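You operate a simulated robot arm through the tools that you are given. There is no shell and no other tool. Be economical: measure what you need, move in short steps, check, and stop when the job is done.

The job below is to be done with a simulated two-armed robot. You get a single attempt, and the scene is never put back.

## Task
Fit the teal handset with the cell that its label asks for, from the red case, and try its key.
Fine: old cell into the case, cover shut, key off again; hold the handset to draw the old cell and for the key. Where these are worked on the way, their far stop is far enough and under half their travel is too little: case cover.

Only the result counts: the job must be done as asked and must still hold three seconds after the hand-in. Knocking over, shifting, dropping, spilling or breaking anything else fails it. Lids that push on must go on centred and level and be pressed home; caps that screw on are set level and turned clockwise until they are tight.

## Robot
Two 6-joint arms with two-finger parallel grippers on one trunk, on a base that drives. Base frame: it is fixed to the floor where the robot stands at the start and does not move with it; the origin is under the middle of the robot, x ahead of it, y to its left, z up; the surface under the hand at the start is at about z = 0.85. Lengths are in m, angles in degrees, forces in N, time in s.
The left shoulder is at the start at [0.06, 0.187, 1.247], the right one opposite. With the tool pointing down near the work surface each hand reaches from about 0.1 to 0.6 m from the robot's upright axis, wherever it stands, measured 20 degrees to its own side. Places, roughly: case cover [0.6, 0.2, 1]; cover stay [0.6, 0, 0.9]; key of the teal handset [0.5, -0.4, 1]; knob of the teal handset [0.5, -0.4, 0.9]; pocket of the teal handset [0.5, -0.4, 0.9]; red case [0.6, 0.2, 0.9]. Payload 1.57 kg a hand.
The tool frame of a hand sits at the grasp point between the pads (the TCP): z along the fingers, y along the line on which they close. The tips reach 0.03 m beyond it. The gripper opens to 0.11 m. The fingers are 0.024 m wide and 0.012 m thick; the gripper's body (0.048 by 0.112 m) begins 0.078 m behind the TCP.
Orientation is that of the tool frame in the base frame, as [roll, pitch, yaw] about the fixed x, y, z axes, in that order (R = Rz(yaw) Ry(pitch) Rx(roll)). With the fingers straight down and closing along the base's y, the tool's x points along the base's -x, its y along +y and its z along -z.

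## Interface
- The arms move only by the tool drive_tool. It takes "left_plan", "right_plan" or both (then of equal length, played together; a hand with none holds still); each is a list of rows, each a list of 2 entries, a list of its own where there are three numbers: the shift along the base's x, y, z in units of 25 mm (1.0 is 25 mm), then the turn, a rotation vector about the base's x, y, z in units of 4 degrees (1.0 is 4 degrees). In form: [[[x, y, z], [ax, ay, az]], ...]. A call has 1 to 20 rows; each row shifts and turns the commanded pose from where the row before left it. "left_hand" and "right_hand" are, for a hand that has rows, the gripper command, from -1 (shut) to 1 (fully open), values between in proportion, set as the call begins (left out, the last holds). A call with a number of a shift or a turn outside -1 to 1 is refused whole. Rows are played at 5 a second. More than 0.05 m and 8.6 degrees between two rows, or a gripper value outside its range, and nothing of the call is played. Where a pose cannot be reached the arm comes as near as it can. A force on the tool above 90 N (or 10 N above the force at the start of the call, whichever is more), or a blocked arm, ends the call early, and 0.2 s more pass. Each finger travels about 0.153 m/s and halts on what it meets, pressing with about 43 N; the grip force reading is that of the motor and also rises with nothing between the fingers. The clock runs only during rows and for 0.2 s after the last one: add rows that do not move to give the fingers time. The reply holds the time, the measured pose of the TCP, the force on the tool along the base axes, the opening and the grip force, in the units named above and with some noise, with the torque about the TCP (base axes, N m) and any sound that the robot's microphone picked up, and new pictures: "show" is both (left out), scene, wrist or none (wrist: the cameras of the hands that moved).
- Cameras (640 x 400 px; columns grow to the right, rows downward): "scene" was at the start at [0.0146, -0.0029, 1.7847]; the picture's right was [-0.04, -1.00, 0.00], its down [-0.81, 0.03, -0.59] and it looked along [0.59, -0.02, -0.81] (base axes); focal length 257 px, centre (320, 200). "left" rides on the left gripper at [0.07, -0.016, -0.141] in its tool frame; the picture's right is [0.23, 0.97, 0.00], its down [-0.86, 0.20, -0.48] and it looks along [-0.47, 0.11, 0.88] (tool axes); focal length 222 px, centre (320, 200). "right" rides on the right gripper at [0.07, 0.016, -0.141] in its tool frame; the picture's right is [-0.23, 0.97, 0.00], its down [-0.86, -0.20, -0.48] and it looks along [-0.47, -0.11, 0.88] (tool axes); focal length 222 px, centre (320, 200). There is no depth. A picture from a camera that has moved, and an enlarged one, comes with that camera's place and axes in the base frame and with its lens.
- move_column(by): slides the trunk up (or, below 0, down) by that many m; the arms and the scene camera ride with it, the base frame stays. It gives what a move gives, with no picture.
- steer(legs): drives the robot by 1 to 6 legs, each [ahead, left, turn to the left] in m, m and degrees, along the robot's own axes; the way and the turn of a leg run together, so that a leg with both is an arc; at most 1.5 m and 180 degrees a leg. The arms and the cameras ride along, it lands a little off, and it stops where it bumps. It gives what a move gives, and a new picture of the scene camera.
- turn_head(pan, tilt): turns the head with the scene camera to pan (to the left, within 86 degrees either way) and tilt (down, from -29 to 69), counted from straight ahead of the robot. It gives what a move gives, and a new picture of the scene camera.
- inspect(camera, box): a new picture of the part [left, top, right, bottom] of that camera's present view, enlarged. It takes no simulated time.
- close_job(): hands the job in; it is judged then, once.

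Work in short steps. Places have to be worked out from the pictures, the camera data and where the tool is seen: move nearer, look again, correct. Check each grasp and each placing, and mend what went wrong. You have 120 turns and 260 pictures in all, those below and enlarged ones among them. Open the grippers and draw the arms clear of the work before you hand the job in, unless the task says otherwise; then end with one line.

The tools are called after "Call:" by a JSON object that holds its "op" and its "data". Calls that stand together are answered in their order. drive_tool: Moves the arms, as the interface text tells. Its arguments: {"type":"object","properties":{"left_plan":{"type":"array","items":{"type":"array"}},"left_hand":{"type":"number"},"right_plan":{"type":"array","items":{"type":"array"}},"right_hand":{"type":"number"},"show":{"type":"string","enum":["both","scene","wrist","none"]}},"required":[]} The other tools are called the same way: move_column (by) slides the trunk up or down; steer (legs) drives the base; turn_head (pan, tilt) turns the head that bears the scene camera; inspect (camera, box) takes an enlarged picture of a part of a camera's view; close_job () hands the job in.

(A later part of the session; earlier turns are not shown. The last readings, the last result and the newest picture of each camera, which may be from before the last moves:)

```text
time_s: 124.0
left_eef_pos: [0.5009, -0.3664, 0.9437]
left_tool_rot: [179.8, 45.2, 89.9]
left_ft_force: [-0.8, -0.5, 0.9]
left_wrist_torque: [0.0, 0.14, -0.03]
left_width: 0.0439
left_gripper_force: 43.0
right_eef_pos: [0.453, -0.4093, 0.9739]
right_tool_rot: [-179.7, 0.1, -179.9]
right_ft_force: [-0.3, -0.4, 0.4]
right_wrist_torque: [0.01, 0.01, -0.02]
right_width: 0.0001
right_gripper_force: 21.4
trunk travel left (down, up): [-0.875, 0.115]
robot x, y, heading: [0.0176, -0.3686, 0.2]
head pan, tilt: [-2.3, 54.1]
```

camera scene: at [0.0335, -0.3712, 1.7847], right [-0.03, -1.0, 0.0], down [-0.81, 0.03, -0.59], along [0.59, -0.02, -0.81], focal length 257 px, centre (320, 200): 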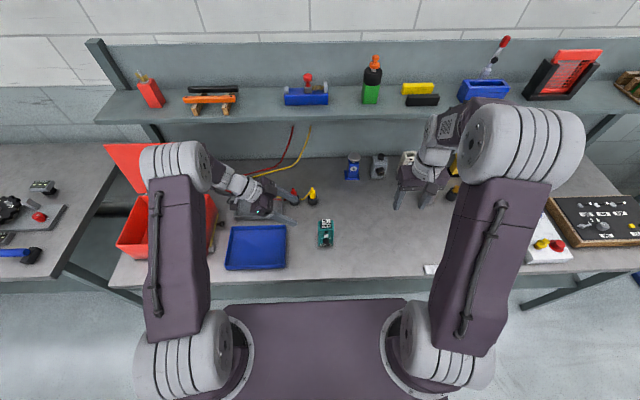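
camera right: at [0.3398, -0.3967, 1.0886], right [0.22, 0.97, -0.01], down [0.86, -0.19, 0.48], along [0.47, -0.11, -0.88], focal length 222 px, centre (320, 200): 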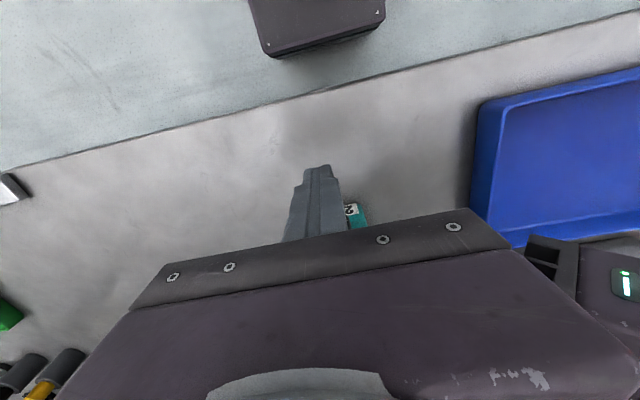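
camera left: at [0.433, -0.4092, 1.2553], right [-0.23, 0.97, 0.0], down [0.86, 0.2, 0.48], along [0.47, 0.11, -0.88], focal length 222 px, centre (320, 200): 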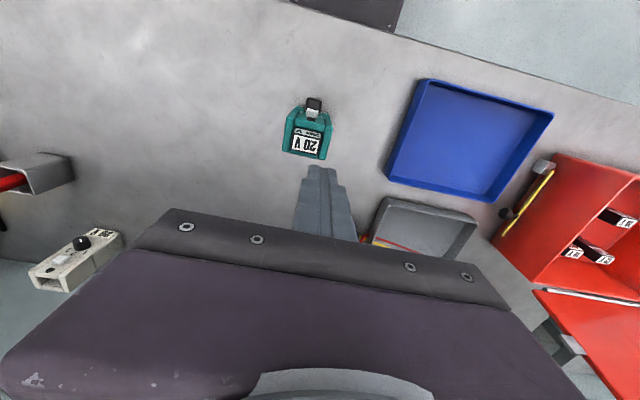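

No contact yet at x 0.453. I go on in 2–3 mm steps, looking for force or a click.

Call:
{"op": "drive_tool", "data": {"right_plan": [[[0.1, -0.04, 0], [0, 0, 0]], [[0.1, 0, 0], [0, 0, 0]]], "show": "none"}}

Call:
{"op": "drive_tool", "data": {"right_plan": [[[0.1, 0, 0], [0, 0, 0]], [[0.1, 0, 0], [0, 0, 0]]], "show": "none"}}

Call:
{"op": "inspect", "data": {"camera": "right", "box": [240, 90, 440, 240]}}

```text
time_s: 124.7
left_eef_pos: [0.5012, -0.3668, 0.9427]
left_tool_rot: [179.7, 45.4, 90.0]
left_ft_force: [1.0, 0.7, 0.2]
left_wrist_torque: [-0.03, 0.22, 0.03]
left_width: 0.0441
left_gripper_force: 43.0
right_eef_pos: [0.459, -0.4102, 0.9725]
right_tool_rot: [-179.7, 0.0, -179.8]
right_ft_force: [-2.1, 0.7, -0.2]
right_wrist_torque: [0.0, 0.03, -0.02]
right_width: 0.0
right_gripper_force: 20.9
trunk travel left (down, up): [-0.875, 0.115]
robot x, y, heading: [0.0182, -0.3675, 0.3]
head pan, tilt: [-2.3, 54.1]
```

```text
time_s: 125.2
left_eef_pos: [0.502, -0.3646, 0.9428]
left_tool_rot: [179.8, 45.3, 90.1]
left_ft_force: [7.3, -3.6, -2.1]
left_wrist_torque: [0.19, 0.08, 0.41]
left_width: 0.0439
left_gripper_force: 43.0
right_eef_pos: [0.4638, -0.4107, 0.9735]
right_tool_rot: [-179.7, -0.3, -179.8]
right_ft_force: [-7.5, 4.0, 1.3]
right_wrist_torque: [0.05, 0.15, 0.04]
right_width: 0.0002
right_gripper_force: 20.8
trunk travel left (down, up): [-0.875, 0.115]
robot x, y, heading: [0.0144, -0.3657, 0.5]
head pan, tilt: [-2.3, 54.1]
heard: click
```

```text
2.67 times, centred on (340, 165) of right
camera zoom: at [0.3947, -0.3921, 1.1131], right [0.22, 0.97, -0.01], down [0.86, -0.19, 0.48], along [0.46, -0.11, -0.88], focal length 592 px, centre (267, 293)
```

zoom: 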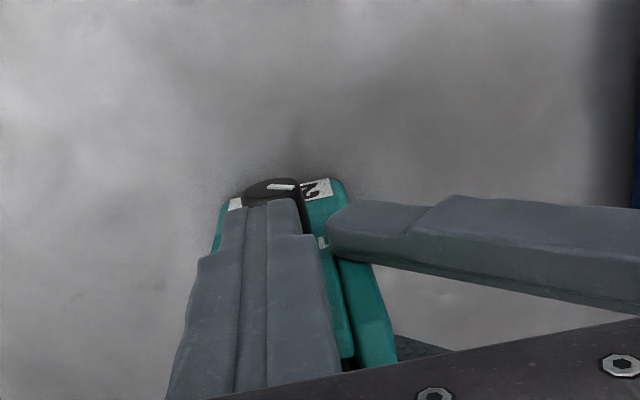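

A click was heard at 7.5 N. I back off and look at key and lamp.

Call:
{"op": "drive_tool", "data": {"right_plan": [[[-0.5, 0, 0], [0, 0, 0]], [[-1, 0, 0], [0, 0, 0]], [[-1, -0.5, 0.5], [0, 0, 0]], [[0, -1, 1], [0, 0, 0]], [[0, -1, 1], [0, 0, 0]], [[0, -1, 1], [0, 0, 0]]], "show": "none"}}

Call:
{"op": "inspect", "data": {"camera": "scene", "box": [295, 205, 355, 255]}}

Call:
{"op": "inspect", "data": {"camera": "right", "box": [240, 60, 440, 200]}}

```text
time_s: 126.7
left_eef_pos: [0.4998, -0.366, 0.9432]
left_tool_rot: [179.9, 45.2, 89.8]
left_ft_force: [-0.1, 1.2, 1.5]
left_wrist_torque: [0.0, 0.1, 0.01]
left_width: 0.0436
left_gripper_force: 43.0
right_eef_pos: [0.4018, -0.498, 1.0625]
right_tool_rot: [-179.6, 0.0, -179.7]
right_ft_force: [0.2, 0.7, 0.0]
right_wrist_torque: [0.03, -0.03, 0.01]
right_width: 0.0
right_gripper_force: 21.3
trunk travel left (down, up): [-0.875, 0.115]
robot x, y, heading: [0.0175, -0.3666, 0.1]
head pan, tilt: [-2.3, 54.1]
```

```text
8.00 times, centred on (325, 230) of scene
camera zoom: at [0.0321, -0.3721, 1.7846], right [-0.03, -1.0, 0.0], down [-0.81, 0.03, -0.59], along [0.59, -0.02, -0.81], focal length 2053 px, centre (280, -40)
```

zoom: 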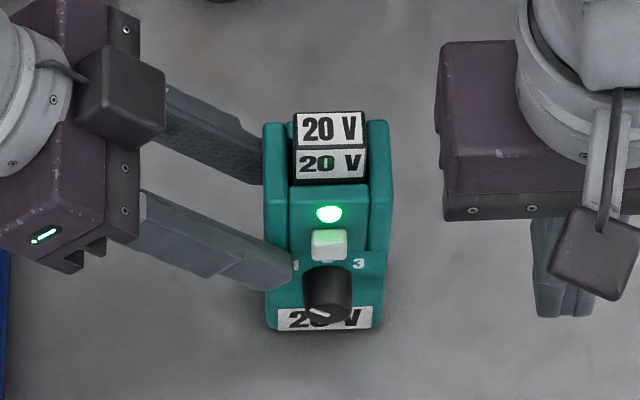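

```text
2.86 times, centred on (340, 130) of right
camera zoom: at [0.3333, -0.4796, 1.2031], right [0.22, 0.97, 0.0], down [0.86, -0.19, 0.48], along [0.47, -0.11, -0.88], focal length 635 px, centre (263, 400)
```

zoom: 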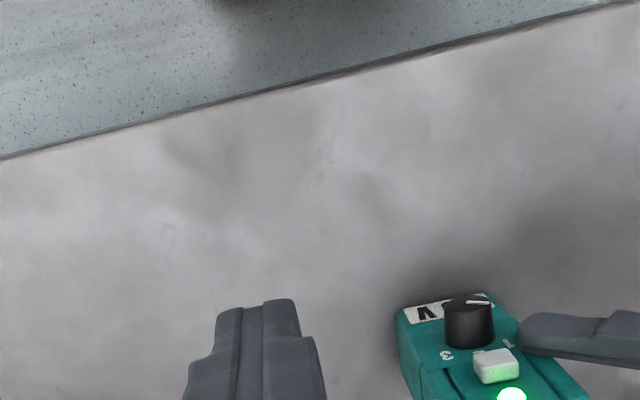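

The lamp is lit green: the 20 V cell works and the key latches. I press it once more along the same way to switch it off.

Call:
{"op": "drive_tool", "data": {"right_plan": [[[0, 1, -1], [0, 0, 0]], [[0, 1, -1], [0, 0, 0]], [[0, 1, -1], [0, 0, 0]], [[0.6, 0.5, -0.5], [0, 0, 0]], [[0.8, 0, 0], [0, 0, 0]], [[0.5, 0, 0], [0, 0, 0]], [[0, 0, 0], [0, 0, 0]]], "show": "none"}}

Call:
{"op": "drive_tool", "data": {"right_plan": [[[0.15, 0, 0], [0, 0, 0]], [[0.15, 0, 0], [0, 0, 0]]], "show": "none"}}

Call:
{"op": "drive_tool", "data": {"right_plan": [[[0.1, 0, 0], [0, 0, 0]], [[0.1, 0, 0], [0, 0, 0]]], "show": "none"}}

```text
time_s: 128.2
left_eef_pos: [0.5012, -0.3662, 0.9442]
left_tool_rot: [179.8, 45.3, 89.9]
left_ft_force: [-0.6, 1.0, 0.9]
left_wrist_torque: [-0.05, 0.14, -0.1]
left_width: 0.0438
left_gripper_force: 42.7
right_eef_pos: [0.4485, -0.4123, 0.9727]
right_tool_rot: [-179.7, 0.1, -179.8]
right_ft_force: [0.1, -0.6, -0.9]
right_wrist_torque: [0.0, 0.03, 0.01]
right_width: 0.0
right_gripper_force: 21.6
trunk travel left (down, up): [-0.875, 0.115]
robot x, y, heading: [0.0204, -0.3688, 0.2]
head pan, tilt: [-2.3, 54.1]
```

```text
time_s: 128.8
left_eef_pos: [0.5013, -0.3662, 0.9436]
left_tool_rot: [179.8, 45.3, 90.0]
left_ft_force: [-1.1, -0.2, -0.8]
left_wrist_torque: [-0.03, 0.16, -0.09]
left_width: 0.0438
left_gripper_force: 42.8
right_eef_pos: [0.4562, -0.412, 0.9729]
right_tool_rot: [-179.7, 0.0, -179.8]
right_ft_force: [0.5, -1.0, 0.0]
right_wrist_torque: [0.03, -0.01, -0.01]
right_width: 0.0001
right_gripper_force: 20.8
trunk travel left (down, up): [-0.875, 0.115]
robot x, y, heading: [0.0213, -0.3703, 0.4]
head pan, tilt: [-2.3, 54.1]
```

```text
time_s: 129.4
left_eef_pos: [0.5011, -0.3655, 0.9445]
left_tool_rot: [179.8, 45.3, 90.0]
left_ft_force: [2.5, -0.2, 0.3]
left_wrist_torque: [-0.01, 0.18, 0.13]
left_width: 0.0441
left_gripper_force: 43.0
right_eef_pos: [0.4631, -0.4116, 0.9715]
right_tool_rot: [-179.7, 0.0, -179.8]
right_ft_force: [-4.5, -0.5, 2.3]
right_wrist_torque: [-0.05, 0.07, 0.0]
right_width: 0.0
right_gripper_force: 21.2
trunk travel left (down, up): [-0.875, 0.115]
robot x, y, heading: [0.0194, -0.37, 0.3]
head pan, tilt: [-2.3, 54.1]
heard: click
```

A second click. I back off and check the lamp.

Call:
{"op": "drive_tool", "data": {"right_plan": [[[-0.5, 0, 0], [0, 0, 0]], [[-1, 0, 0], [0, 0, 0]], [[-1, -0.5, 0.5], [0, 0, 0]], [[0, -1, 1], [0, 0, 0]], [[0, -1, 1], [0, 0, 0]], [[0, -1, 1], [0, 0, 0]], [[0, -1, 1], [0, 0, 0]], [[0, -1, 1], [0, 0, 0]]], "show": "none"}}

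Call:
{"op": "inspect", "data": {"camera": "scene", "box": [295, 205, 355, 255]}}

```text
time_s: 131.2
left_eef_pos: [0.5015, -0.3664, 0.9437]
left_tool_rot: [179.8, 45.3, 89.9]
left_ft_force: [0.6, 1.4, 0.5]
left_wrist_torque: [-0.02, 0.06, 0.0]
left_width: 0.0439
left_gripper_force: 42.9
right_eef_pos: [0.3997, -0.548, 1.1107]
right_tool_rot: [-179.7, 0.0, -179.8]
right_ft_force: [-0.2, 0.2, 0.3]
right_wrist_torque: [0.02, -0.01, -0.01]
right_width: 0.0
right_gripper_force: 21.5
trunk travel left (down, up): [-0.875, 0.115]
robot x, y, heading: [0.0194, -0.3682, 0.2]
head pan, tilt: [-2.3, 54.1]
```

```text
8.00 times, centred on (325, 230) of scene
camera zoom: at [0.0324, -0.372, 1.7846], right [-0.03, -1.0, 0.0], down [-0.81, 0.03, -0.59], along [0.59, -0.02, -0.81], focal length 2053 px, centre (280, -40)
```

zoom: 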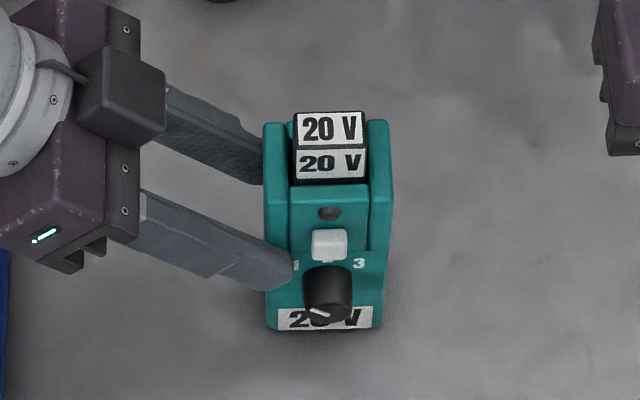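

The lamp is off again and the key is off. I release the handset, draw the left hand out and bring it upright (yaw 90 suits gripping the cover's edge).

Call:
{"op": "drive_tool", "data": {"left_plan": [[[0, 0, 0], [0, 0, 0]], [[0, 0, 0], [0, 0, 0]], [[0, 0.7, 0.7], [0, 0, 0]], [[0, 0.7, 0.7], [0, 0, 0]], [[0, 0.7, 0.7], [0, 0, 0]], [[0, 0.7, 0.7], [0, 0, 0]], [[0, 0.7, 0.9], [1, 0, 0]], [[0, 0.7, 0.9], [1, 0, 0]], [[0, 0.7, 0.9], [1, 0, 0]], [[0, 0.7, 1], [1, 0, 0]], [[0, 0.7, 1], [1, 0, 0]], [[0, 0.5, 1], [1, 0, 0]], [[0, 0.5, 1], [1, 0, 0]], [[-0.5, 0.5, 1], [1, 0, 0]], [[-0.5, 0, 1], [1, 0, 0]], [[-0.5, 0, 0.5], [1, 0, 0]], [[-0.5, 0, 0], [1, 0, 0]], [[0, 0, 0], [0.3, 0, 0]]], "left_hand": 0.5, "show": "none"}}

Call:
{"op": "inspect", "data": {"camera": "scene", "box": [280, 190, 400, 280]}}

Call:
{"op": "steer", "data": {"legs": [[0, 0.37, 0]]}}

```text
time_s: 135.1
left_eef_pos: [0.4517, -0.174, 1.2436]
left_tool_rot: [179.9, 0.0, 90.0]
left_ft_force: [-0.2, -0.1, 0.9]
left_wrist_torque: [-0.02, 0.0, 0.03]
left_width: 0.0823
left_gripper_force: 0.1
right_eef_pos: [0.4003, -0.5471, 1.1106]
right_tool_rot: [-179.6, 0.0, -179.7]
right_ft_force: [0.4, -0.2, -0.4]
right_wrist_torque: [0.01, 0.01, 0.03]
right_width: 0.0001
right_gripper_force: 20.9
trunk travel left (down, up): [-0.875, 0.115]
robot x, y, heading: [0.0177, -0.3685, -0.1]
head pan, tilt: [-2.3, 54.1]
```

```text
4.44 times, centred on (340, 235) of scene
camera zoom: at [0.0332, -0.3714, 1.7847], right [-0.03, -1.0, 0.0], down [-0.81, 0.03, -0.59], along [0.59, -0.02, -0.81], focal length 1141 px, centre (231, 44)
```

zoom: 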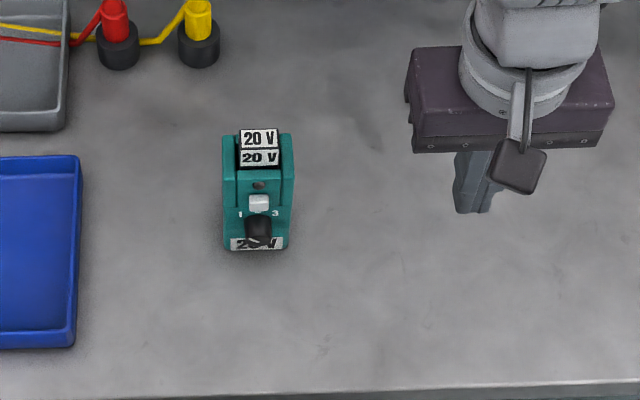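

```text
time_s: 137.4
left_eef_pos: [0.4535, 0.1898, 1.2441]
left_tool_rot: [179.9, 0.0, 89.4]
left_ft_force: [0.1, -0.6, -0.4]
left_wrist_torque: [0.05, 0.02, 0.04]
left_width: 0.0826
left_gripper_force: 0.0
right_eef_pos: [0.3981, -0.1822, 1.1104]
right_tool_rot: [-179.8, 0.0, 179.8]
right_ft_force: [0.1, -1.1, 0.9]
right_wrist_torque: [0.01, 0.0, -0.02]
right_width: 0.0001
right_gripper_force: 20.9
trunk travel left (down, up): [-0.875, 0.115]
robot x, y, heading: [0.0214, 0.0032, 0.1]
head pan, tilt: [-2.3, 54.1]
camera scene: at [0.0328, -0.0042, 1.7847], right [-0.04, -1.0, 0.0], down [-0.81, 0.04, -0.59], along [0.59, -0.02, -0.81], focal length 257 px, centre (320, 200)
```

scene: 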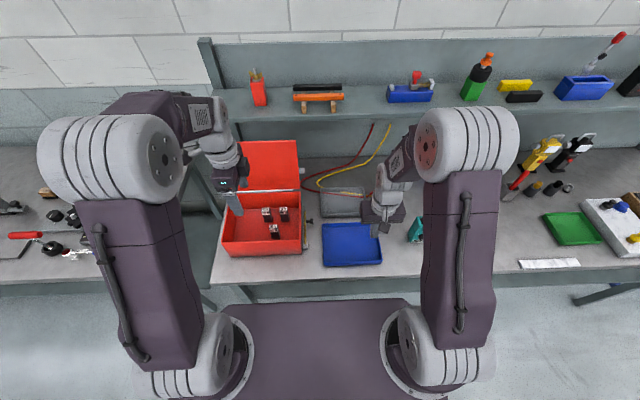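

Next I drive ahead to about x = 0.16 to reach the cover's top edge; the hands stay clear of it.

Call:
{"op": "steer", "data": {"legs": [[0.14, 0, 0]]}}

Call:
{"op": "inspect", "data": {"camera": "left", "box": [0, 0, 640, 400]}}

Call:
{"op": "inspect", "data": {"camera": "scene", "box": [190, 120, 330, 220]}}

```text
time_s: 138.7
left_eef_pos: [0.5913, 0.1912, 1.2446]
left_tool_rot: [179.7, 0.1, 89.3]
left_ft_force: [0.2, -0.1, -0.1]
left_wrist_torque: [0.01, -0.02, 0.0]
left_width: 0.0824
left_gripper_force: 0.1
right_eef_pos: [0.535, -0.1833, 1.1115]
right_tool_rot: [-179.7, 0.1, 179.5]
right_ft_force: [-0.4, 0.2, -0.7]
right_wrist_torque: [-0.01, -0.01, -0.01]
right_width: 0.0001
right_gripper_force: 21.0
trunk travel left (down, up): [-0.875, 0.115]
robot x, y, heading: [0.16, 0.002, -0.5]
head pan, tilt: [-2.3, 54.1]
camera scene: at [0.1686, -0.0023, 1.7847], right [-0.05, -1.0, 0.0], down [-0.81, 0.04, -0.59], along [0.59, -0.03, -0.81], focal length 257 px, centre (320, 200)
```

scene: 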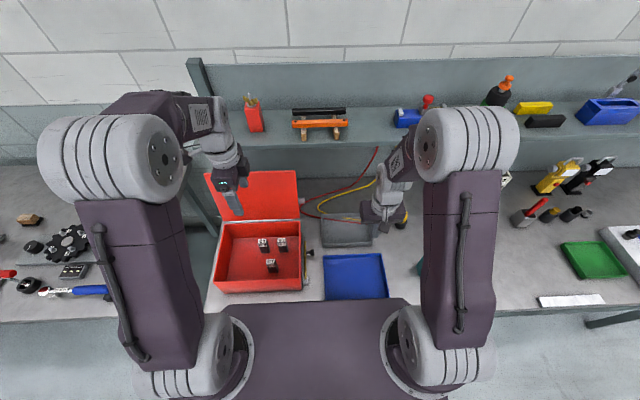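

```text
1.00 times, centred on (320, 200) of left (not enlarged: the box is as wide or as high as the picture)
camera zoom: at [0.575, 0.2603, 1.385], right [0.98, 0.21, 0.0], down [0.19, -0.86, 0.48], along [0.11, -0.47, -0.88], focal length 222 px, centre (320, 200)
```

zoom: 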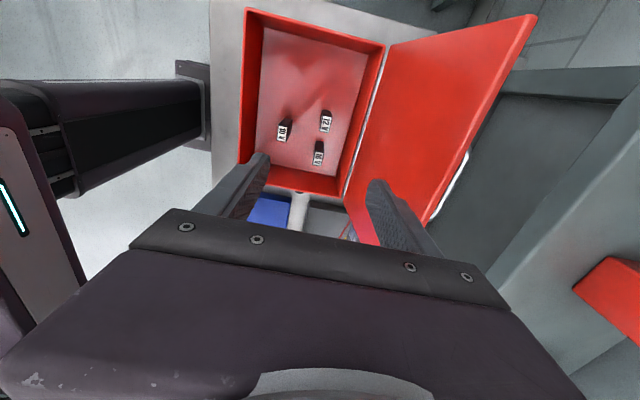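

```text
4.00 times, centred on (260, 170) of scene
camera zoom: at [0.1686, -0.0023, 1.7847], right [-0.05, -1.0, 0.0], down [-0.81, 0.04, -0.59], along [0.59, -0.03, -0.81], focal length 1027 px, centre (560, 320)
```

zoom: 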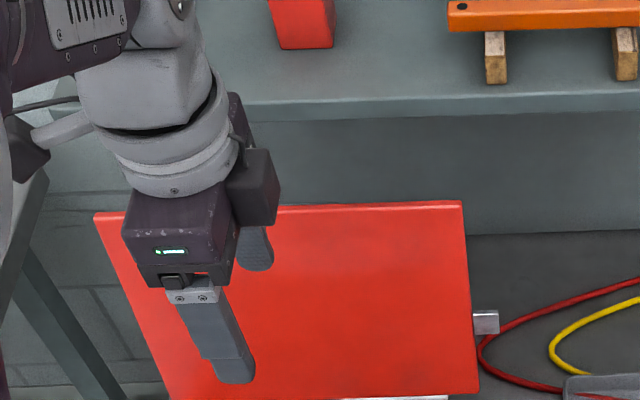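

The cover leans to about 102°, its top edge near [0.725, z 1.18]. I place the closed right fingers as a catch in front of it, at about the 80° position, and bring the left hand up over the edge at y≈0.29, clear of the handle.

Call:
{"op": "drive_tool", "data": {"left_plan": [[[0, 0.4, 0.5], [0, 0, 0]], [[0, 0.4, 0.3], [0, 0, 0]], [[0, 0.4, 0], [0, 0, 0]], [[0, 0.4, 0], [0, 0, 0]], [[0, 0.4, 0], [0, 0, 0]], [[0.4, 0.4, 0], [0, 0, 0]], [[0.5, 0.4, 0], [0, 0, 0]], [[0.5, 0.4, 0], [0, 0, 0]], [[0.5, 0.4, 0], [0, 0, 0]], [[0.5, 0.4, 0], [0, 0, 0]], [[0.6, 0, 0], [0, 0, 0]], [[0.6, 0, 0], [0, 0, 0]], [[0.6, 0, 0], [0, 0, 0]], [[0.5, 0, 0], [0, 0, 0]]], "right_plan": [[[0, 0, 1], [0, 0, 0]], [[0, 0, 1], [0, 0, 0]], [[0, 0.5, 1], [0, 0, 0]], [[0, 1, 0.2], [0, 0, 0]], [[0, 1, 0], [0, 0, 0]], [[0, 1, 0], [0, 0, 0]], [[0, 1, 0], [0, 0, 0]], [[0, 1, 0], [0, 0, 0]], [[0, 1, 0], [0, 0, 0]], [[0, 1, 0], [0, 0, 0]], [[0.8, 1, 0], [0, 0, 0]], [[0.8, 1, 0], [0, 0, 0]], [[0.9, 1, 0], [0, 0, 0]], [[0.9, 0.4, 0], [0, 0, 0]]], "left_hand": 0.5}}

```text
time_s: 141.7
left_eef_pos: [0.7129, 0.2895, 1.2617]
left_tool_rot: [-179.9, 0.2, 89.2]
left_ft_force: [0.2, -0.8, 1.1]
left_wrist_torque: [0.02, 0.0, -0.03]
left_width: 0.0827
left_gripper_force: 0.1
right_eef_pos: [0.6258, 0.0892, 1.1905]
right_tool_rot: [-179.5, -0.2, 179.5]
right_ft_force: [0.5, 0.8, -0.1]
right_wrist_torque: [0.04, 0.0, 0.0]
right_width: 0.0
right_gripper_force: 21.4
trunk travel left (down, up): [-0.875, 0.115]
robot x, y, heading: [0.1547, 0.0015, -0.5]
head pan, tilt: [-2.3, 54.1]
camera scene: at [0.1751, -0.0016, 1.7847], right [-0.05, -1.0, 0.0], down [-0.81, 0.04, -0.59], along [0.59, -0.03, -0.81], focal length 257 px, centre (320, 200)
camera right: at [0.5563, 0.1078, 1.3312], right [0.24, 0.97, -0.01], down [0.85, -0.2, 0.48], along [0.46, -0.12, -0.88], focal length 222 px, centre (320, 200)
camera left: at [0.697, 0.3598, 1.4035], right [0.98, 0.21, 0.0], down [0.19, -0.86, 0.48], along [0.1, -0.47, -0.88], focal length 222 px, centre (320, 200)
```

scene: 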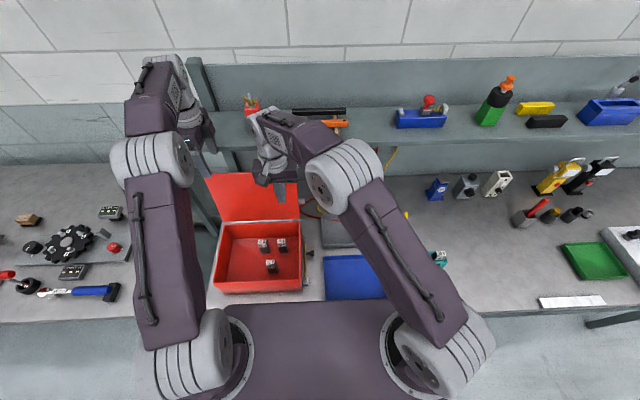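
right: 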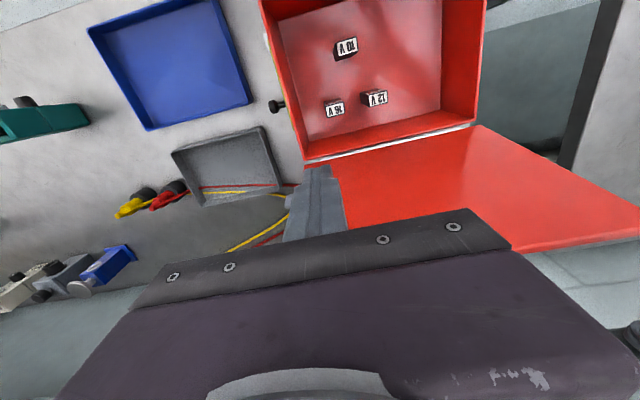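
left: 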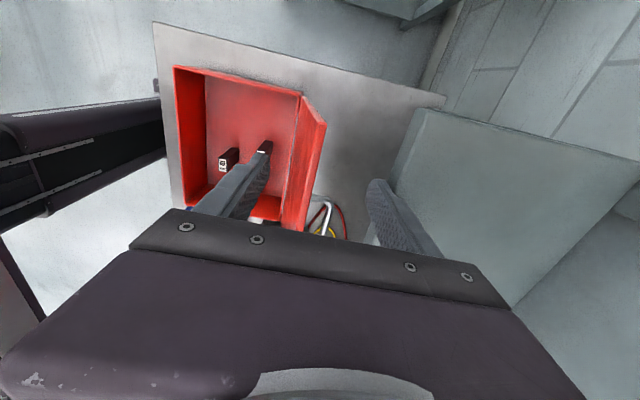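

The edge lies between the left fingers. I go down over it to z≈1.185 and look.

Call:
{"op": "drive_tool", "data": {"left_plan": [[[0.1, 0, -0.7], [0, 0, 0]], [[0, 0, -0.8], [0, 0, 0]], [[0, 0, -0.8], [0, 0, 0]], [[0, 0, -0.8], [0, 0, 0]]], "show": "wrist"}}

```text
time_s: 142.7
left_eef_pos: [0.712, 0.2905, 1.1868]
left_tool_rot: [179.8, 0.1, 89.2]
left_ft_force: [-0.4, 1.3, 0.7]
left_wrist_torque: [0.01, 0.0, 0.04]
left_width: 0.0825
left_gripper_force: 0.2
right_eef_pos: [0.6219, 0.0893, 1.1921]
right_tool_rot: [-179.6, 0.1, 179.5]
right_ft_force: [0.4, 0.8, 0.5]
right_wrist_torque: [0.0, -0.05, 0.0]
right_width: 0.0
right_gripper_force: 20.8
trunk travel left (down, up): [-0.875, 0.115]
robot x, y, heading: [0.1575, 0.0013, -0.5]
head pan, tilt: [-2.3, 54.1]
camera left: at [0.696, 0.3605, 1.3273], right [0.98, 0.21, 0.0], down [0.19, -0.86, 0.48], along [0.11, -0.47, -0.88], focal length 222 px, centre (320, 200)
```

left: 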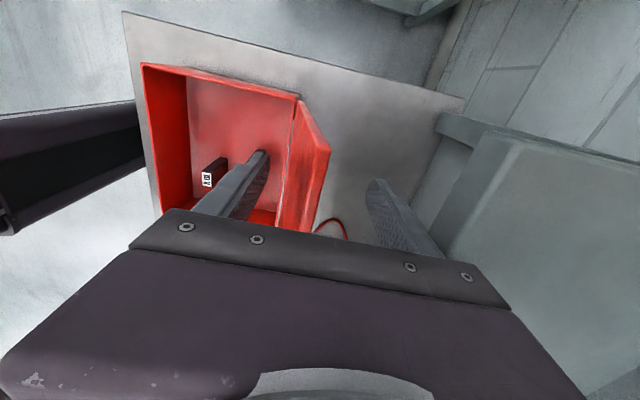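

The edge is between the fingers. I close the left hand on it.

Call:
{"op": "drive_tool", "data": {"left_plan": [[[0, 0, 0], [0, 0, 0]], [[0, 0, 0], [0, 0, 0]], [[0, 0, 0], [0, 0, 0]]], "left_hand": -1, "show": "wrist"}}

```text
time_s: 143.5
left_eef_pos: [0.7042, 0.2898, 1.1861]
left_tool_rot: [-179.5, 0.2, 89.2]
left_ft_force: [-32.4, -7.4, -16.9]
left_wrist_torque: [0.02, 1.5, 0.74]
left_width: 0.0158
left_gripper_force: 31.6
right_eef_pos: [0.6167, 0.0885, 1.1939]
right_tool_rot: [-179.7, 0.2, 179.5]
right_ft_force: [-0.3, -0.2, 0.1]
right_wrist_torque: [0.01, -0.02, 0.01]
right_width: 0.0
right_gripper_force: 21.3
trunk travel left (down, up): [-0.875, 0.115]
robot x, y, heading: [0.1583, -0.002, -0.3]
head pan, tilt: [-2.3, 54.1]
camera left: at [0.6901, 0.3594, 1.3275], right [0.98, 0.22, -0.01], down [0.19, -0.85, 0.48], along [0.1, -0.47, -0.88], focal length 222 px, centre (320, 200)
```

left: 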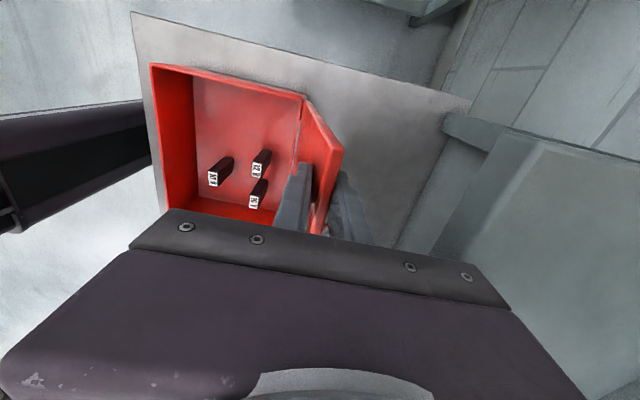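

The edge is gripped (15.8 mm). I pull it in −x along the arc, tilting the tool with the cover, to about 80°.

Call:
{"op": "drive_tool", "data": {"left_plan": [[[-0.7, 0, 0], [0, -0.3, 0]], [[-0.5, 0, 0], [0, -0.5, 0]], [[-0.5, 0, 0], [0, -0.6, 0]], [[-0.5, 0, -0.03], [0, -0.8, 0]], [[-0.5, 0, -0.06], [0, -1, 0]]]}}

```text
time_s: 144.7
left_eef_pos: [0.639, 0.2892, 1.1861]
left_tool_rot: [166.8, -0.1, 89.3]
left_ft_force: [-11.4, 3.0, 15.0]
left_wrist_torque: [0.48, 1.35, 0.73]
left_width: 0.0126
left_gripper_force: 29.9
right_eef_pos: [0.6183, 0.0893, 1.1937]
right_tool_rot: [-179.8, 0.2, 179.5]
right_ft_force: [-0.3, 0.9, 0.1]
right_wrist_torque: [0.0, 0.03, -0.02]
right_width: 0.0
right_gripper_force: 21.2
trunk travel left (down, up): [-0.875, 0.115]
robot x, y, heading: [0.1565, -0.0001, -0.3]
head pan, tilt: [-2.3, 54.1]
camera scene: at [0.1646, -0.0021, 1.7847], right [-0.05, -1.0, 0.0], down [-0.81, 0.04, -0.59], along [0.59, -0.03, -0.81], focal length 257 px, centre (320, 200)
camera left: at [0.5919, 0.3591, 1.3199], right [0.95, 0.21, 0.22], down [0.07, -0.86, 0.51], along [0.3, -0.47, -0.83], focal length 222 px, centre (320, 200)
```

scene: 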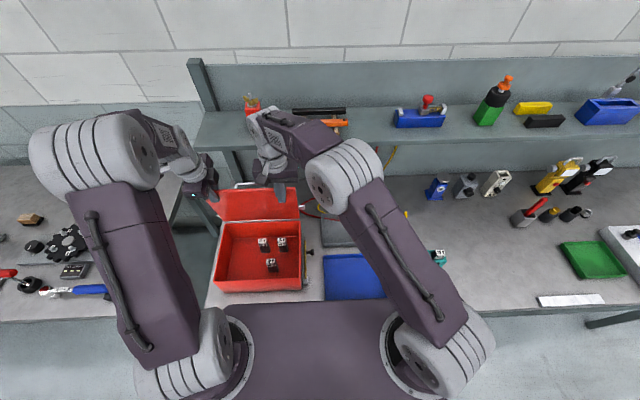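
left: 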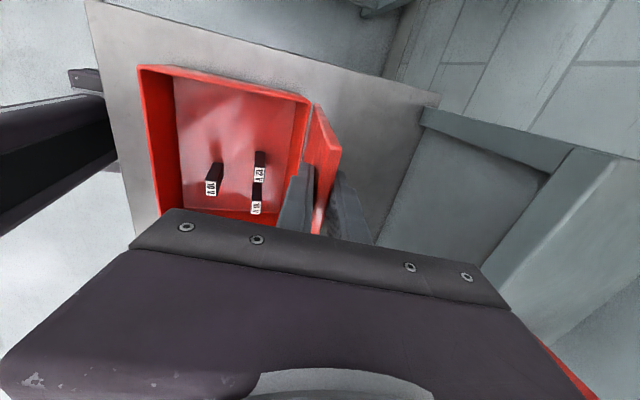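

About 79° and under control. I go on down to about 60°, the right catch moving ahead of the edge.

Call:
{"op": "drive_tool", "data": {"left_plan": [[[-0.57, 0, -0.1], [0, -0.9, 0]], [[-0.57, 0, -0.15], [0, -0.95, 0]], [[-0.57, 0, -0.2], [0, -1, 0]], [[-0.57, 0, -0.27], [0, -1, 0]], [[-0.56, 0, -0.32], [0, -1, 0]]], "right_plan": [[[-0.68, 0, -0.2], [0, 0, 0]], [[-0.68, 0, -0.2], [0, 0, 0]], [[-0.63, 0, -0.2], [0, 0, 0]], [[-0.6, 0, -0.2], [0, 0, 0]], [[-0.6, 0, -0.25], [0, 0, 0]]]}}

```text
time_s: 145.9
left_eef_pos: [0.608, 0.2907, 1.2177]
left_tool_rot: [148.6, -0.4, 89.6]
left_ft_force: [12.7, 7.0, -44.3]
left_wrist_torque: [0.24, 1.44, 0.99]
left_width: 0.0105
left_gripper_force: 27.5
left hand out of reach, approached as far as the arm can: row 4, 5
right_eef_pos: [0.5446, 0.0909, 1.1645]
right_tool_rot: [-179.6, -0.1, 179.5]
right_ft_force: [-0.1, -0.2, 0.5]
right_wrist_torque: [0.01, -0.08, 0.04]
right_width: 0.0001
right_gripper_force: 21.1
trunk travel left (down, up): [-0.875, 0.115]
robot x, y, heading: [0.1554, 0.0003, 0.1]
head pan, tilt: [-2.3, 54.1]
camera scene: at [0.1741, 0.0007, 1.7846], right [-0.05, -1.0, 0.0], down [-0.81, 0.04, -0.59], along [0.59, -0.03, -0.81], focal length 257 px, centre (320, 200)
camera right: at [0.4746, 0.1092, 1.3054], right [0.24, 0.97, -0.01], down [0.85, -0.2, 0.48], along [0.46, -0.12, -0.88], focal length 222 px, centre (320, 200)
camera left: at [0.522, 0.3594, 1.3302], right [0.83, 0.22, 0.51], down [-0.08, -0.86, 0.51], along [0.55, -0.47, -0.7], focal length 222 px, centre (320, 200)
```

scene: 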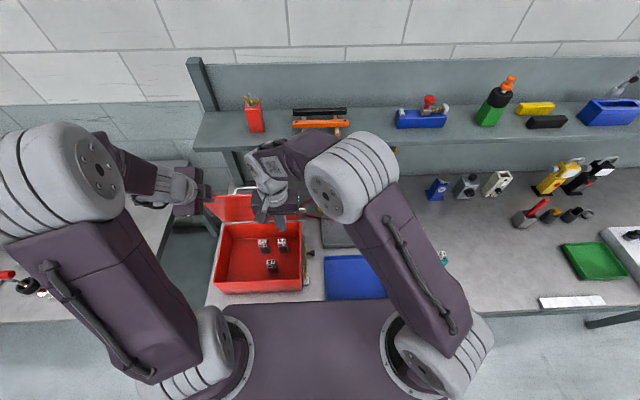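
right: 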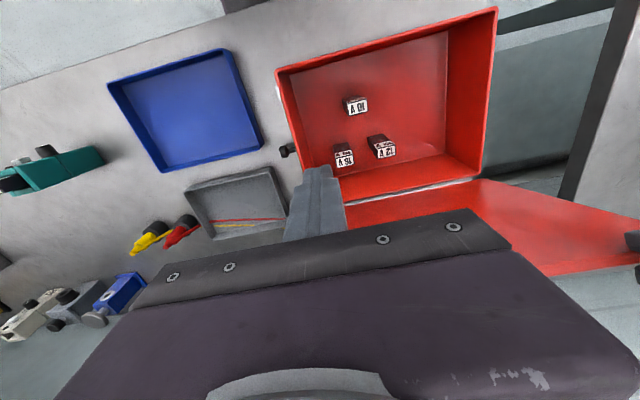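
left: 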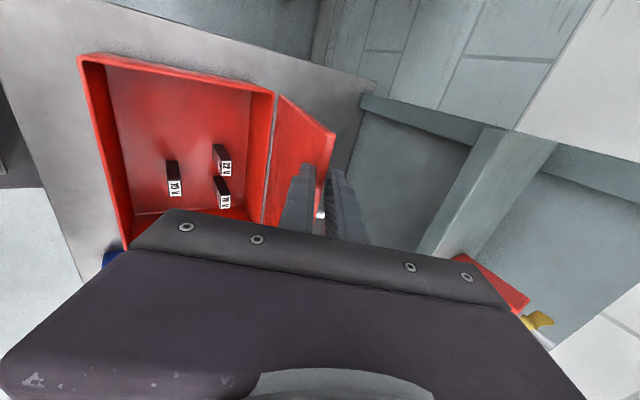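

The left is at its limit with the cover at about 72°. I bring the right fingers forward and up against the edge, to take the cover over.

Call:
{"op": "drive_tool", "data": {"right_plan": [[[0.5, 0, 0.4], [0, 0, 0]], [[0.5, 0, 0.3], [0, 0, 0]], [[0.4, 0, 0], [0, 0, 0]], [[0.3, 0, 0], [0, 0, 0]]], "show": "wrist"}}

```text
time_s: 146.9
left_eef_pos: [0.6039, 0.2858, 1.2206]
left_tool_rot: [148.3, -0.5, 89.5]
left_ft_force: [-3.7, 2.5, 20.0]
left_wrist_torque: [-0.12, -0.21, -0.21]
left_width: 0.0002
left_gripper_force: 21.8
right_eef_pos: [0.5818, 0.0869, 1.1838]
right_tool_rot: [-179.7, 0.1, 179.5]
right_ft_force: [-0.8, -0.5, 0.2]
right_wrist_torque: [0.01, -0.01, 0.01]
right_width: 0.0002
right_gripper_force: 20.9
trunk travel left (down, up): [-0.875, 0.115]
robot x, y, heading: [0.1582, -0.0002, -0.3]
head pan, tilt: [-2.3, 54.1]
camera right: at [0.5122, 0.1056, 1.324], right [0.24, 0.97, 0.0], down [0.85, -0.2, 0.48], along [0.47, -0.12, -0.88], focal length 222 px, centre (320, 200)
```

right: 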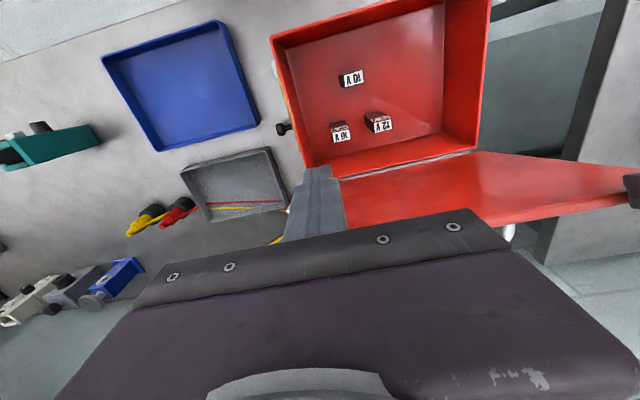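

The left fingers slipped off the edge and now bear against it. I advance the right until it touches.

Call:
{"op": "drive_tool", "data": {"right_plan": [[[0.3, 0, 0], [0, 0, 0]], [[0.3, 0, 0], [0, 0, 0]], [[0.2, 0, 0], [0, 0, 0]]]}}

```text
time_s: 147.7
left_eef_pos: [0.603, 0.2866, 1.221]
left_tool_rot: [148.4, -0.3, 89.5]
left_ft_force: [-5.3, 2.9, 24.9]
left_wrist_torque: [-0.19, -0.23, -0.11]
left_width: 0.0
left_gripper_force: 21.0
right_eef_pos: [0.6002, 0.0888, 1.1836]
right_tool_rot: [-179.7, 0.1, 179.4]
right_ft_force: [-0.5, -0.2, 0.5]
right_wrist_torque: [0.01, 0.02, -0.02]
right_width: 0.0001
right_gripper_force: 21.9
trunk travel left (down, up): [-0.875, 0.115]
robot x, y, heading: [0.1598, -0.0007, -0.5]
head pan, tilt: [-2.3, 54.1]
camera scene: at [0.1664, -0.0037, 1.7848], right [-0.05, -1.0, 0.0], down [-0.81, 0.04, -0.59], along [0.59, -0.03, -0.81], focal length 257 px, centre (320, 200)
camera right: at [0.531, 0.1072, 1.3239], right [0.24, 0.97, 0.0], down [0.85, -0.21, 0.48], along [0.47, -0.12, -0.88], focal length 222 px, centre (320, 200)
```

scene: 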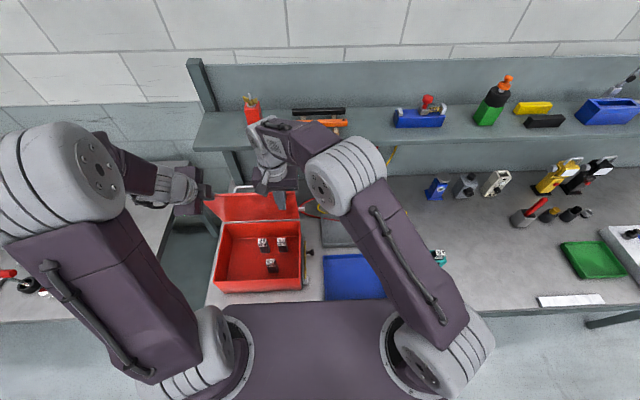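
right: 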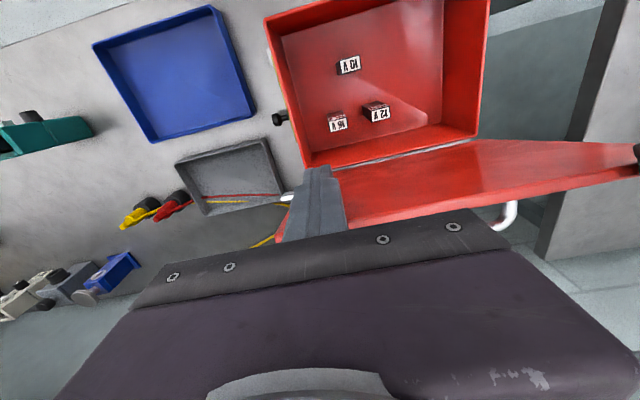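

The cover leans at about 78°. I advance the right the last 2 cm to make contact.

Call:
{"op": "drive_tool", "data": {"right_plan": [[[0.3, 0, 0.1], [0, 0, 0]], [[0.3, 0, 0.1], [0, 0, 0]], [[0.2, 0, 0], [0, 0, 0]]], "show": "none"}}

```text
time_s: 148.5
left_eef_pos: [0.6075, 0.288, 1.2178]
left_tool_rot: [148.7, -0.3, 89.4]
left_ft_force: [-0.3, 0.7, 0.1]
left_wrist_torque: [0.0, -0.02, 0.01]
left_width: 0.0
left_gripper_force: 21.7
right_eef_pos: [0.6268, 0.0888, 1.1868]
right_tool_rot: [-179.8, 0.0, 179.5]
right_ft_force: [-0.7, -1.1, -0.2]
right_wrist_torque: [-0.01, 0.0, -0.02]
right_width: 0.0
right_gripper_force: 21.1
trunk travel left (down, up): [-0.875, 0.115]
robot x, y, heading: [0.1601, -0.0027, -0.5]
head pan, tilt: [-2.3, 54.1]
```

The right now carries the cover. I withdraw the left upward and turn it over to the backward tilt (about 28°) for gripping the handle.

Call:
{"op": "drive_tool", "data": {"left_plan": [[[-1, 0, 0.3], [0, 0.5, 0]], [[-0.8, 0, 1], [0, 1, 0]], [[0, 0, 1], [0, 1, 0]], [[0, 0, 1], [0, 1, 0]], [[0, -0.3, 0.5], [0, 1, 0]], [[0, -0.3, 0], [0, 1, 0]], [[0, -0.3, 0], [0, 1, 0]], [[0, -0.3, 0], [0, 1, 0]], [[0, -0.4, 0], [0, 1, 0]], [[0, -0.4, 0], [0, 1, 0]], [[0, -0.4, 0], [0, 1, 0]], [[0, -0.4, 0], [0, 1, 0]], [[0, -0.4, 0], [0, 1, 0]], [[0, -0.4, 0], [0, 1, 0]], [[0, -0.2, 0], [0, 1, 0]], [[0, 0, 0], [0, 0.5, 0]]], "left_hand": 0}}

```text
time_s: 151.9
left_eef_pos: [0.5616, 0.1938, 1.3126]
left_tool_rot: [-152.3, 0.3, 89.4]
left_ft_force: [0.0, -0.3, -0.2]
left_wrist_torque: [0.01, -0.02, -0.01]
left_width: 0.0546
left_gripper_force: 0.2
right_eef_pos: [0.6256, 0.09, 1.1863]
right_tool_rot: [-179.8, 0.0, 179.6]
right_ft_force: [-1.0, -0.1, 0.0]
right_wrist_torque: [0.0, -0.01, 0.02]
right_width: 0.0002
right_gripper_force: 21.3
trunk travel left (down, up): [-0.875, 0.115]
robot x, y, heading: [0.1568, 0.0025, -0.4]
head pan, tilt: [-2.3, 54.1]
camera scene: at [0.1728, -0.0018, 1.7847], right [-0.05, -1.0, 0.0], down [-0.81, 0.04, -0.59], along [0.59, -0.03, -0.81], focal length 257 px, centre (320, 200)
camera left: at [0.6143, 0.2629, 1.4436], right [0.86, 0.21, -0.45], down [0.39, -0.86, 0.34], along [-0.32, -0.47, -0.82], focal length 222 px, centre (320, 200)
```

scene: 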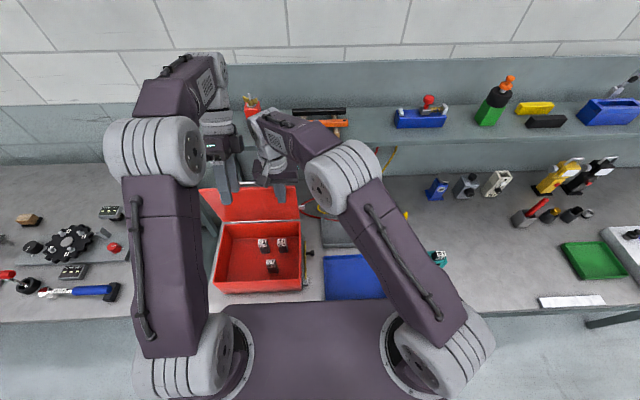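
left: 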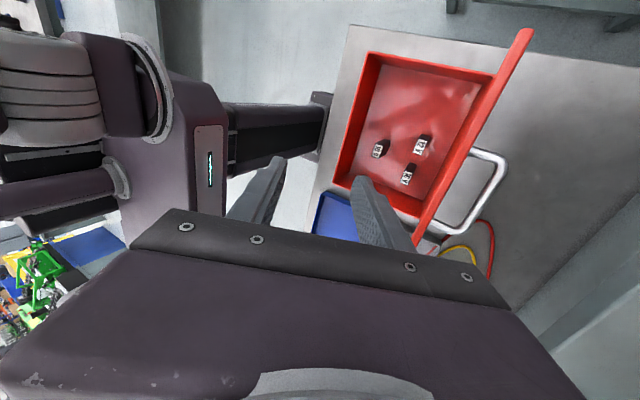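

Now the right lets the cover down slowly, with the edge resting on its fingers, to about 52°.

Call:
{"op": "drive_tool", "data": {"right_plan": [[[-0.45, 0, 0], [0, 0, 0]], [[-0.45, 0, -0.05], [0, 0, 0]], [[-0.45, 0, -0.1], [0, 0, 0]], [[-0.45, 0, -0.15], [0, 0, 0]], [[-0.45, 0, -0.15], [0, 0, 0]], [[-0.45, 0, -0.2], [0, 0, 0]], [[-0.45, 0, -0.2], [0, 0, 0]], [[-0.45, 0, -0.2], [0, 0, 0]], [[-0.45, 0, -0.2], [0, 0, 0]], [[-0.4, 0, -0.2], [0, 0, 0]]]}}

Call:
{"op": "inspect", "data": {"camera": "left", "box": [0, 0, 640, 400]}}

```text
time_s: 154.1
left_eef_pos: [0.5608, 0.1935, 1.3121]
left_tool_rot: [-152.4, 0.4, 89.4]
left_ft_force: [-0.5, 0.2, -0.1]
left_wrist_torque: [0.0, 0.0, 0.02]
left_width: 0.0553
left_gripper_force: 0.2
right_eef_pos: [0.5143, 0.0903, 1.1531]
right_tool_rot: [-179.7, 0.0, 179.6]
right_ft_force: [-0.2, 0.1, -0.3]
right_wrist_torque: [-0.01, -0.02, 0.04]
right_width: 0.0002
right_gripper_force: 21.2
trunk travel left (down, up): [-0.875, 0.115]
robot x, y, heading: [0.1572, 0.0031, -0.3]
head pan, tilt: [-2.3, 54.1]
camera scene: at [0.1721, -0.0021, 1.7847], right [-0.05, -1.0, 0.0], down [-0.81, 0.04, -0.59], along [0.59, -0.03, -0.81], focal length 257 px, centre (320, 200)
camera right: at [0.4449, 0.1086, 1.2934], right [0.24, 0.97, -0.01], down [0.85, -0.2, 0.48], along [0.46, -0.12, -0.88], focal length 222 px, centre (320, 200)
```

scene: 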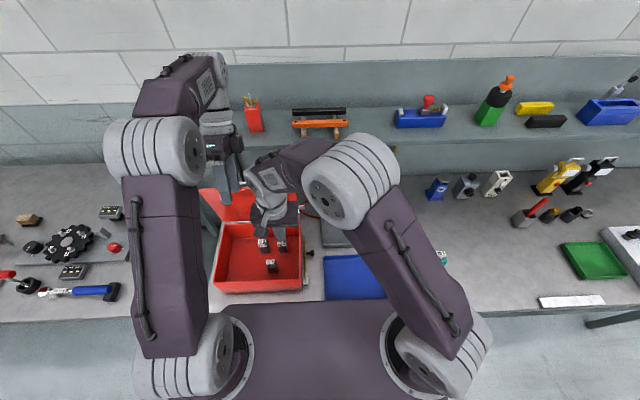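
right: 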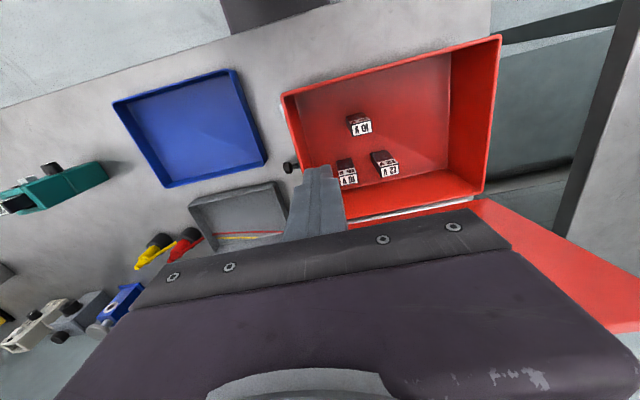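

```text
1.00 times, centred on (320, 200) of left (not enlarged: the box is as wide or as high as the picture)
camera zoom: at [0.6137, 0.2628, 1.4438], right [0.87, 0.21, -0.45], down [0.39, -0.86, 0.34], along [-0.32, -0.47, -0.82], focal length 222 px, centre (320, 200)
```

zoom: 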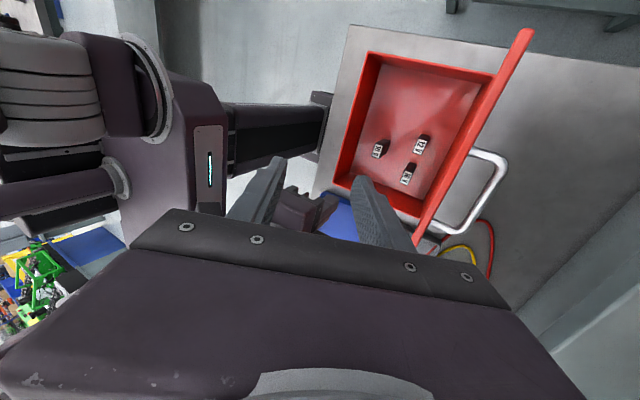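

The cover stayed at about 80° by friction. So I come with the closed left fingers from behind its top edge at y≈0.29, while the right waits in front at about the 65° position.

Call:
{"op": "drive_tool", "data": {"left_plan": [[[0.6, 0.4, 0], [0, -1, 0]], [[0.6, 0.4, 0], [0, -1, 0]], [[0.6, 0.4, 0], [0, -1, 0]], [[0.6, 0.4, 0], [0, -1, 0]], [[0.6, 0.4, -0.2], [0, -1, 0]], [[0.6, 0.4, -0.2], [0, -1, 0]], [[0.6, 0.4, -0.2], [0, -1, 0]], [[0.6, 0.4, -0.2], [0, 0, 0]], [[0.6, 0.4, -0.2], [0, 0, 0]], [[0.6, 0.2, -0.2], [0, 0, 0]]], "right_plan": [[[0.4, 0, 0.2], [0, 0, 0]], [[0.4, 0, 0.2], [0, 0, 0]], [[0.4, 0, 0.2], [0, 0, 0]], [[0.4, 0, 0.2], [0, 0, 0]], [[0.4, 0, 0.1], [0, 0, 0]], [[0.2, 0, 0], [0, 0, 0]], [[0, 0, 0], [0, 0, 0]], [[0, 0, 0], [0, 0, 0]], [[0, 0, 0], [0, 0, 0]], [[0, 0, 0], [0, 0, 0]]], "left_hand": -1}}

```text
time_s: 156.3
left_eef_pos: [0.7138, 0.2895, 1.281]
left_tool_rot: [179.7, 0.1, 89.1]
left_ft_force: [-0.2, -0.3, -0.2]
left_wrist_torque: [0.01, 0.01, 0.02]
left_width: 0.0001
left_gripper_force: 20.9
right_eef_pos: [0.5693, 0.0903, 1.1724]
right_tool_rot: [-179.7, -0.1, 179.5]
right_ft_force: [-0.5, -0.7, 0.5]
right_wrist_torque: [-0.04, 0.02, -0.02]
right_width: 0.0001
right_gripper_force: 21.3
trunk travel left (down, up): [-0.875, 0.115]
robot x, y, heading: [0.1553, 0.0005, -0.4]
head pan, tilt: [-2.3, 54.1]
camera scene: at [0.1736, -0.0015, 1.7847], right [-0.05, -1.0, 0.0], down [-0.81, 0.04, -0.59], along [0.59, -0.03, -0.81], focal length 257 px, centre (320, 200)
camera right: at [0.5007, 0.1093, 1.3127], right [0.24, 0.97, -0.01], down [0.85, -0.2, 0.48], along [0.46, -0.12, -0.88], focal length 222 px, centre (320, 200)
camera left: at [0.6975, 0.3594, 1.4219], right [0.98, 0.21, 0.0], down [0.19, -0.86, 0.48], along [0.11, -0.47, -0.88], focal length 222 px, centre (320, 200)
```

scene: 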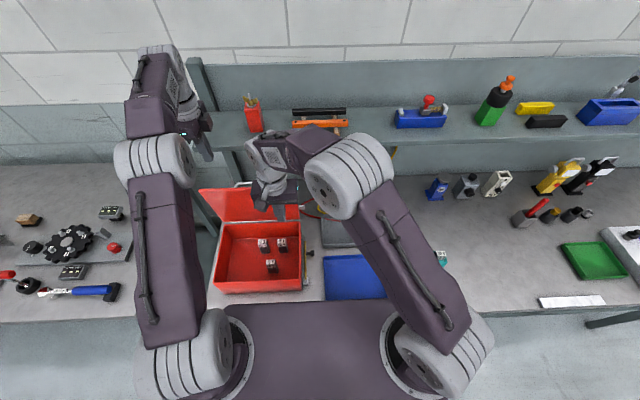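
right: 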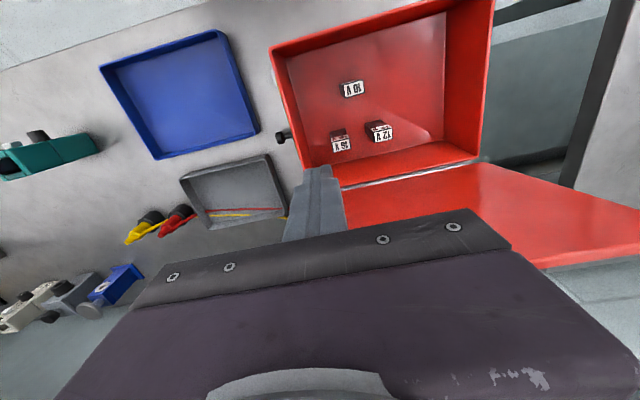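
left: 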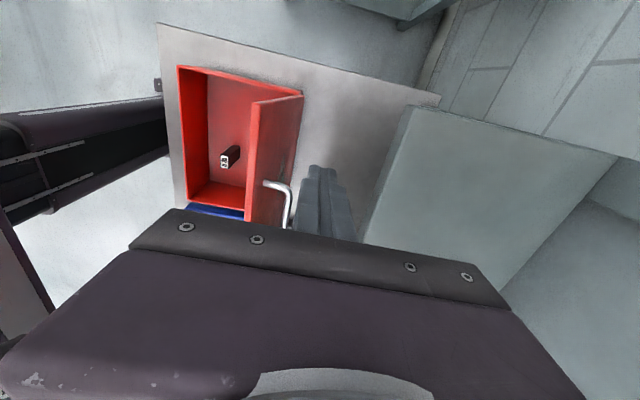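

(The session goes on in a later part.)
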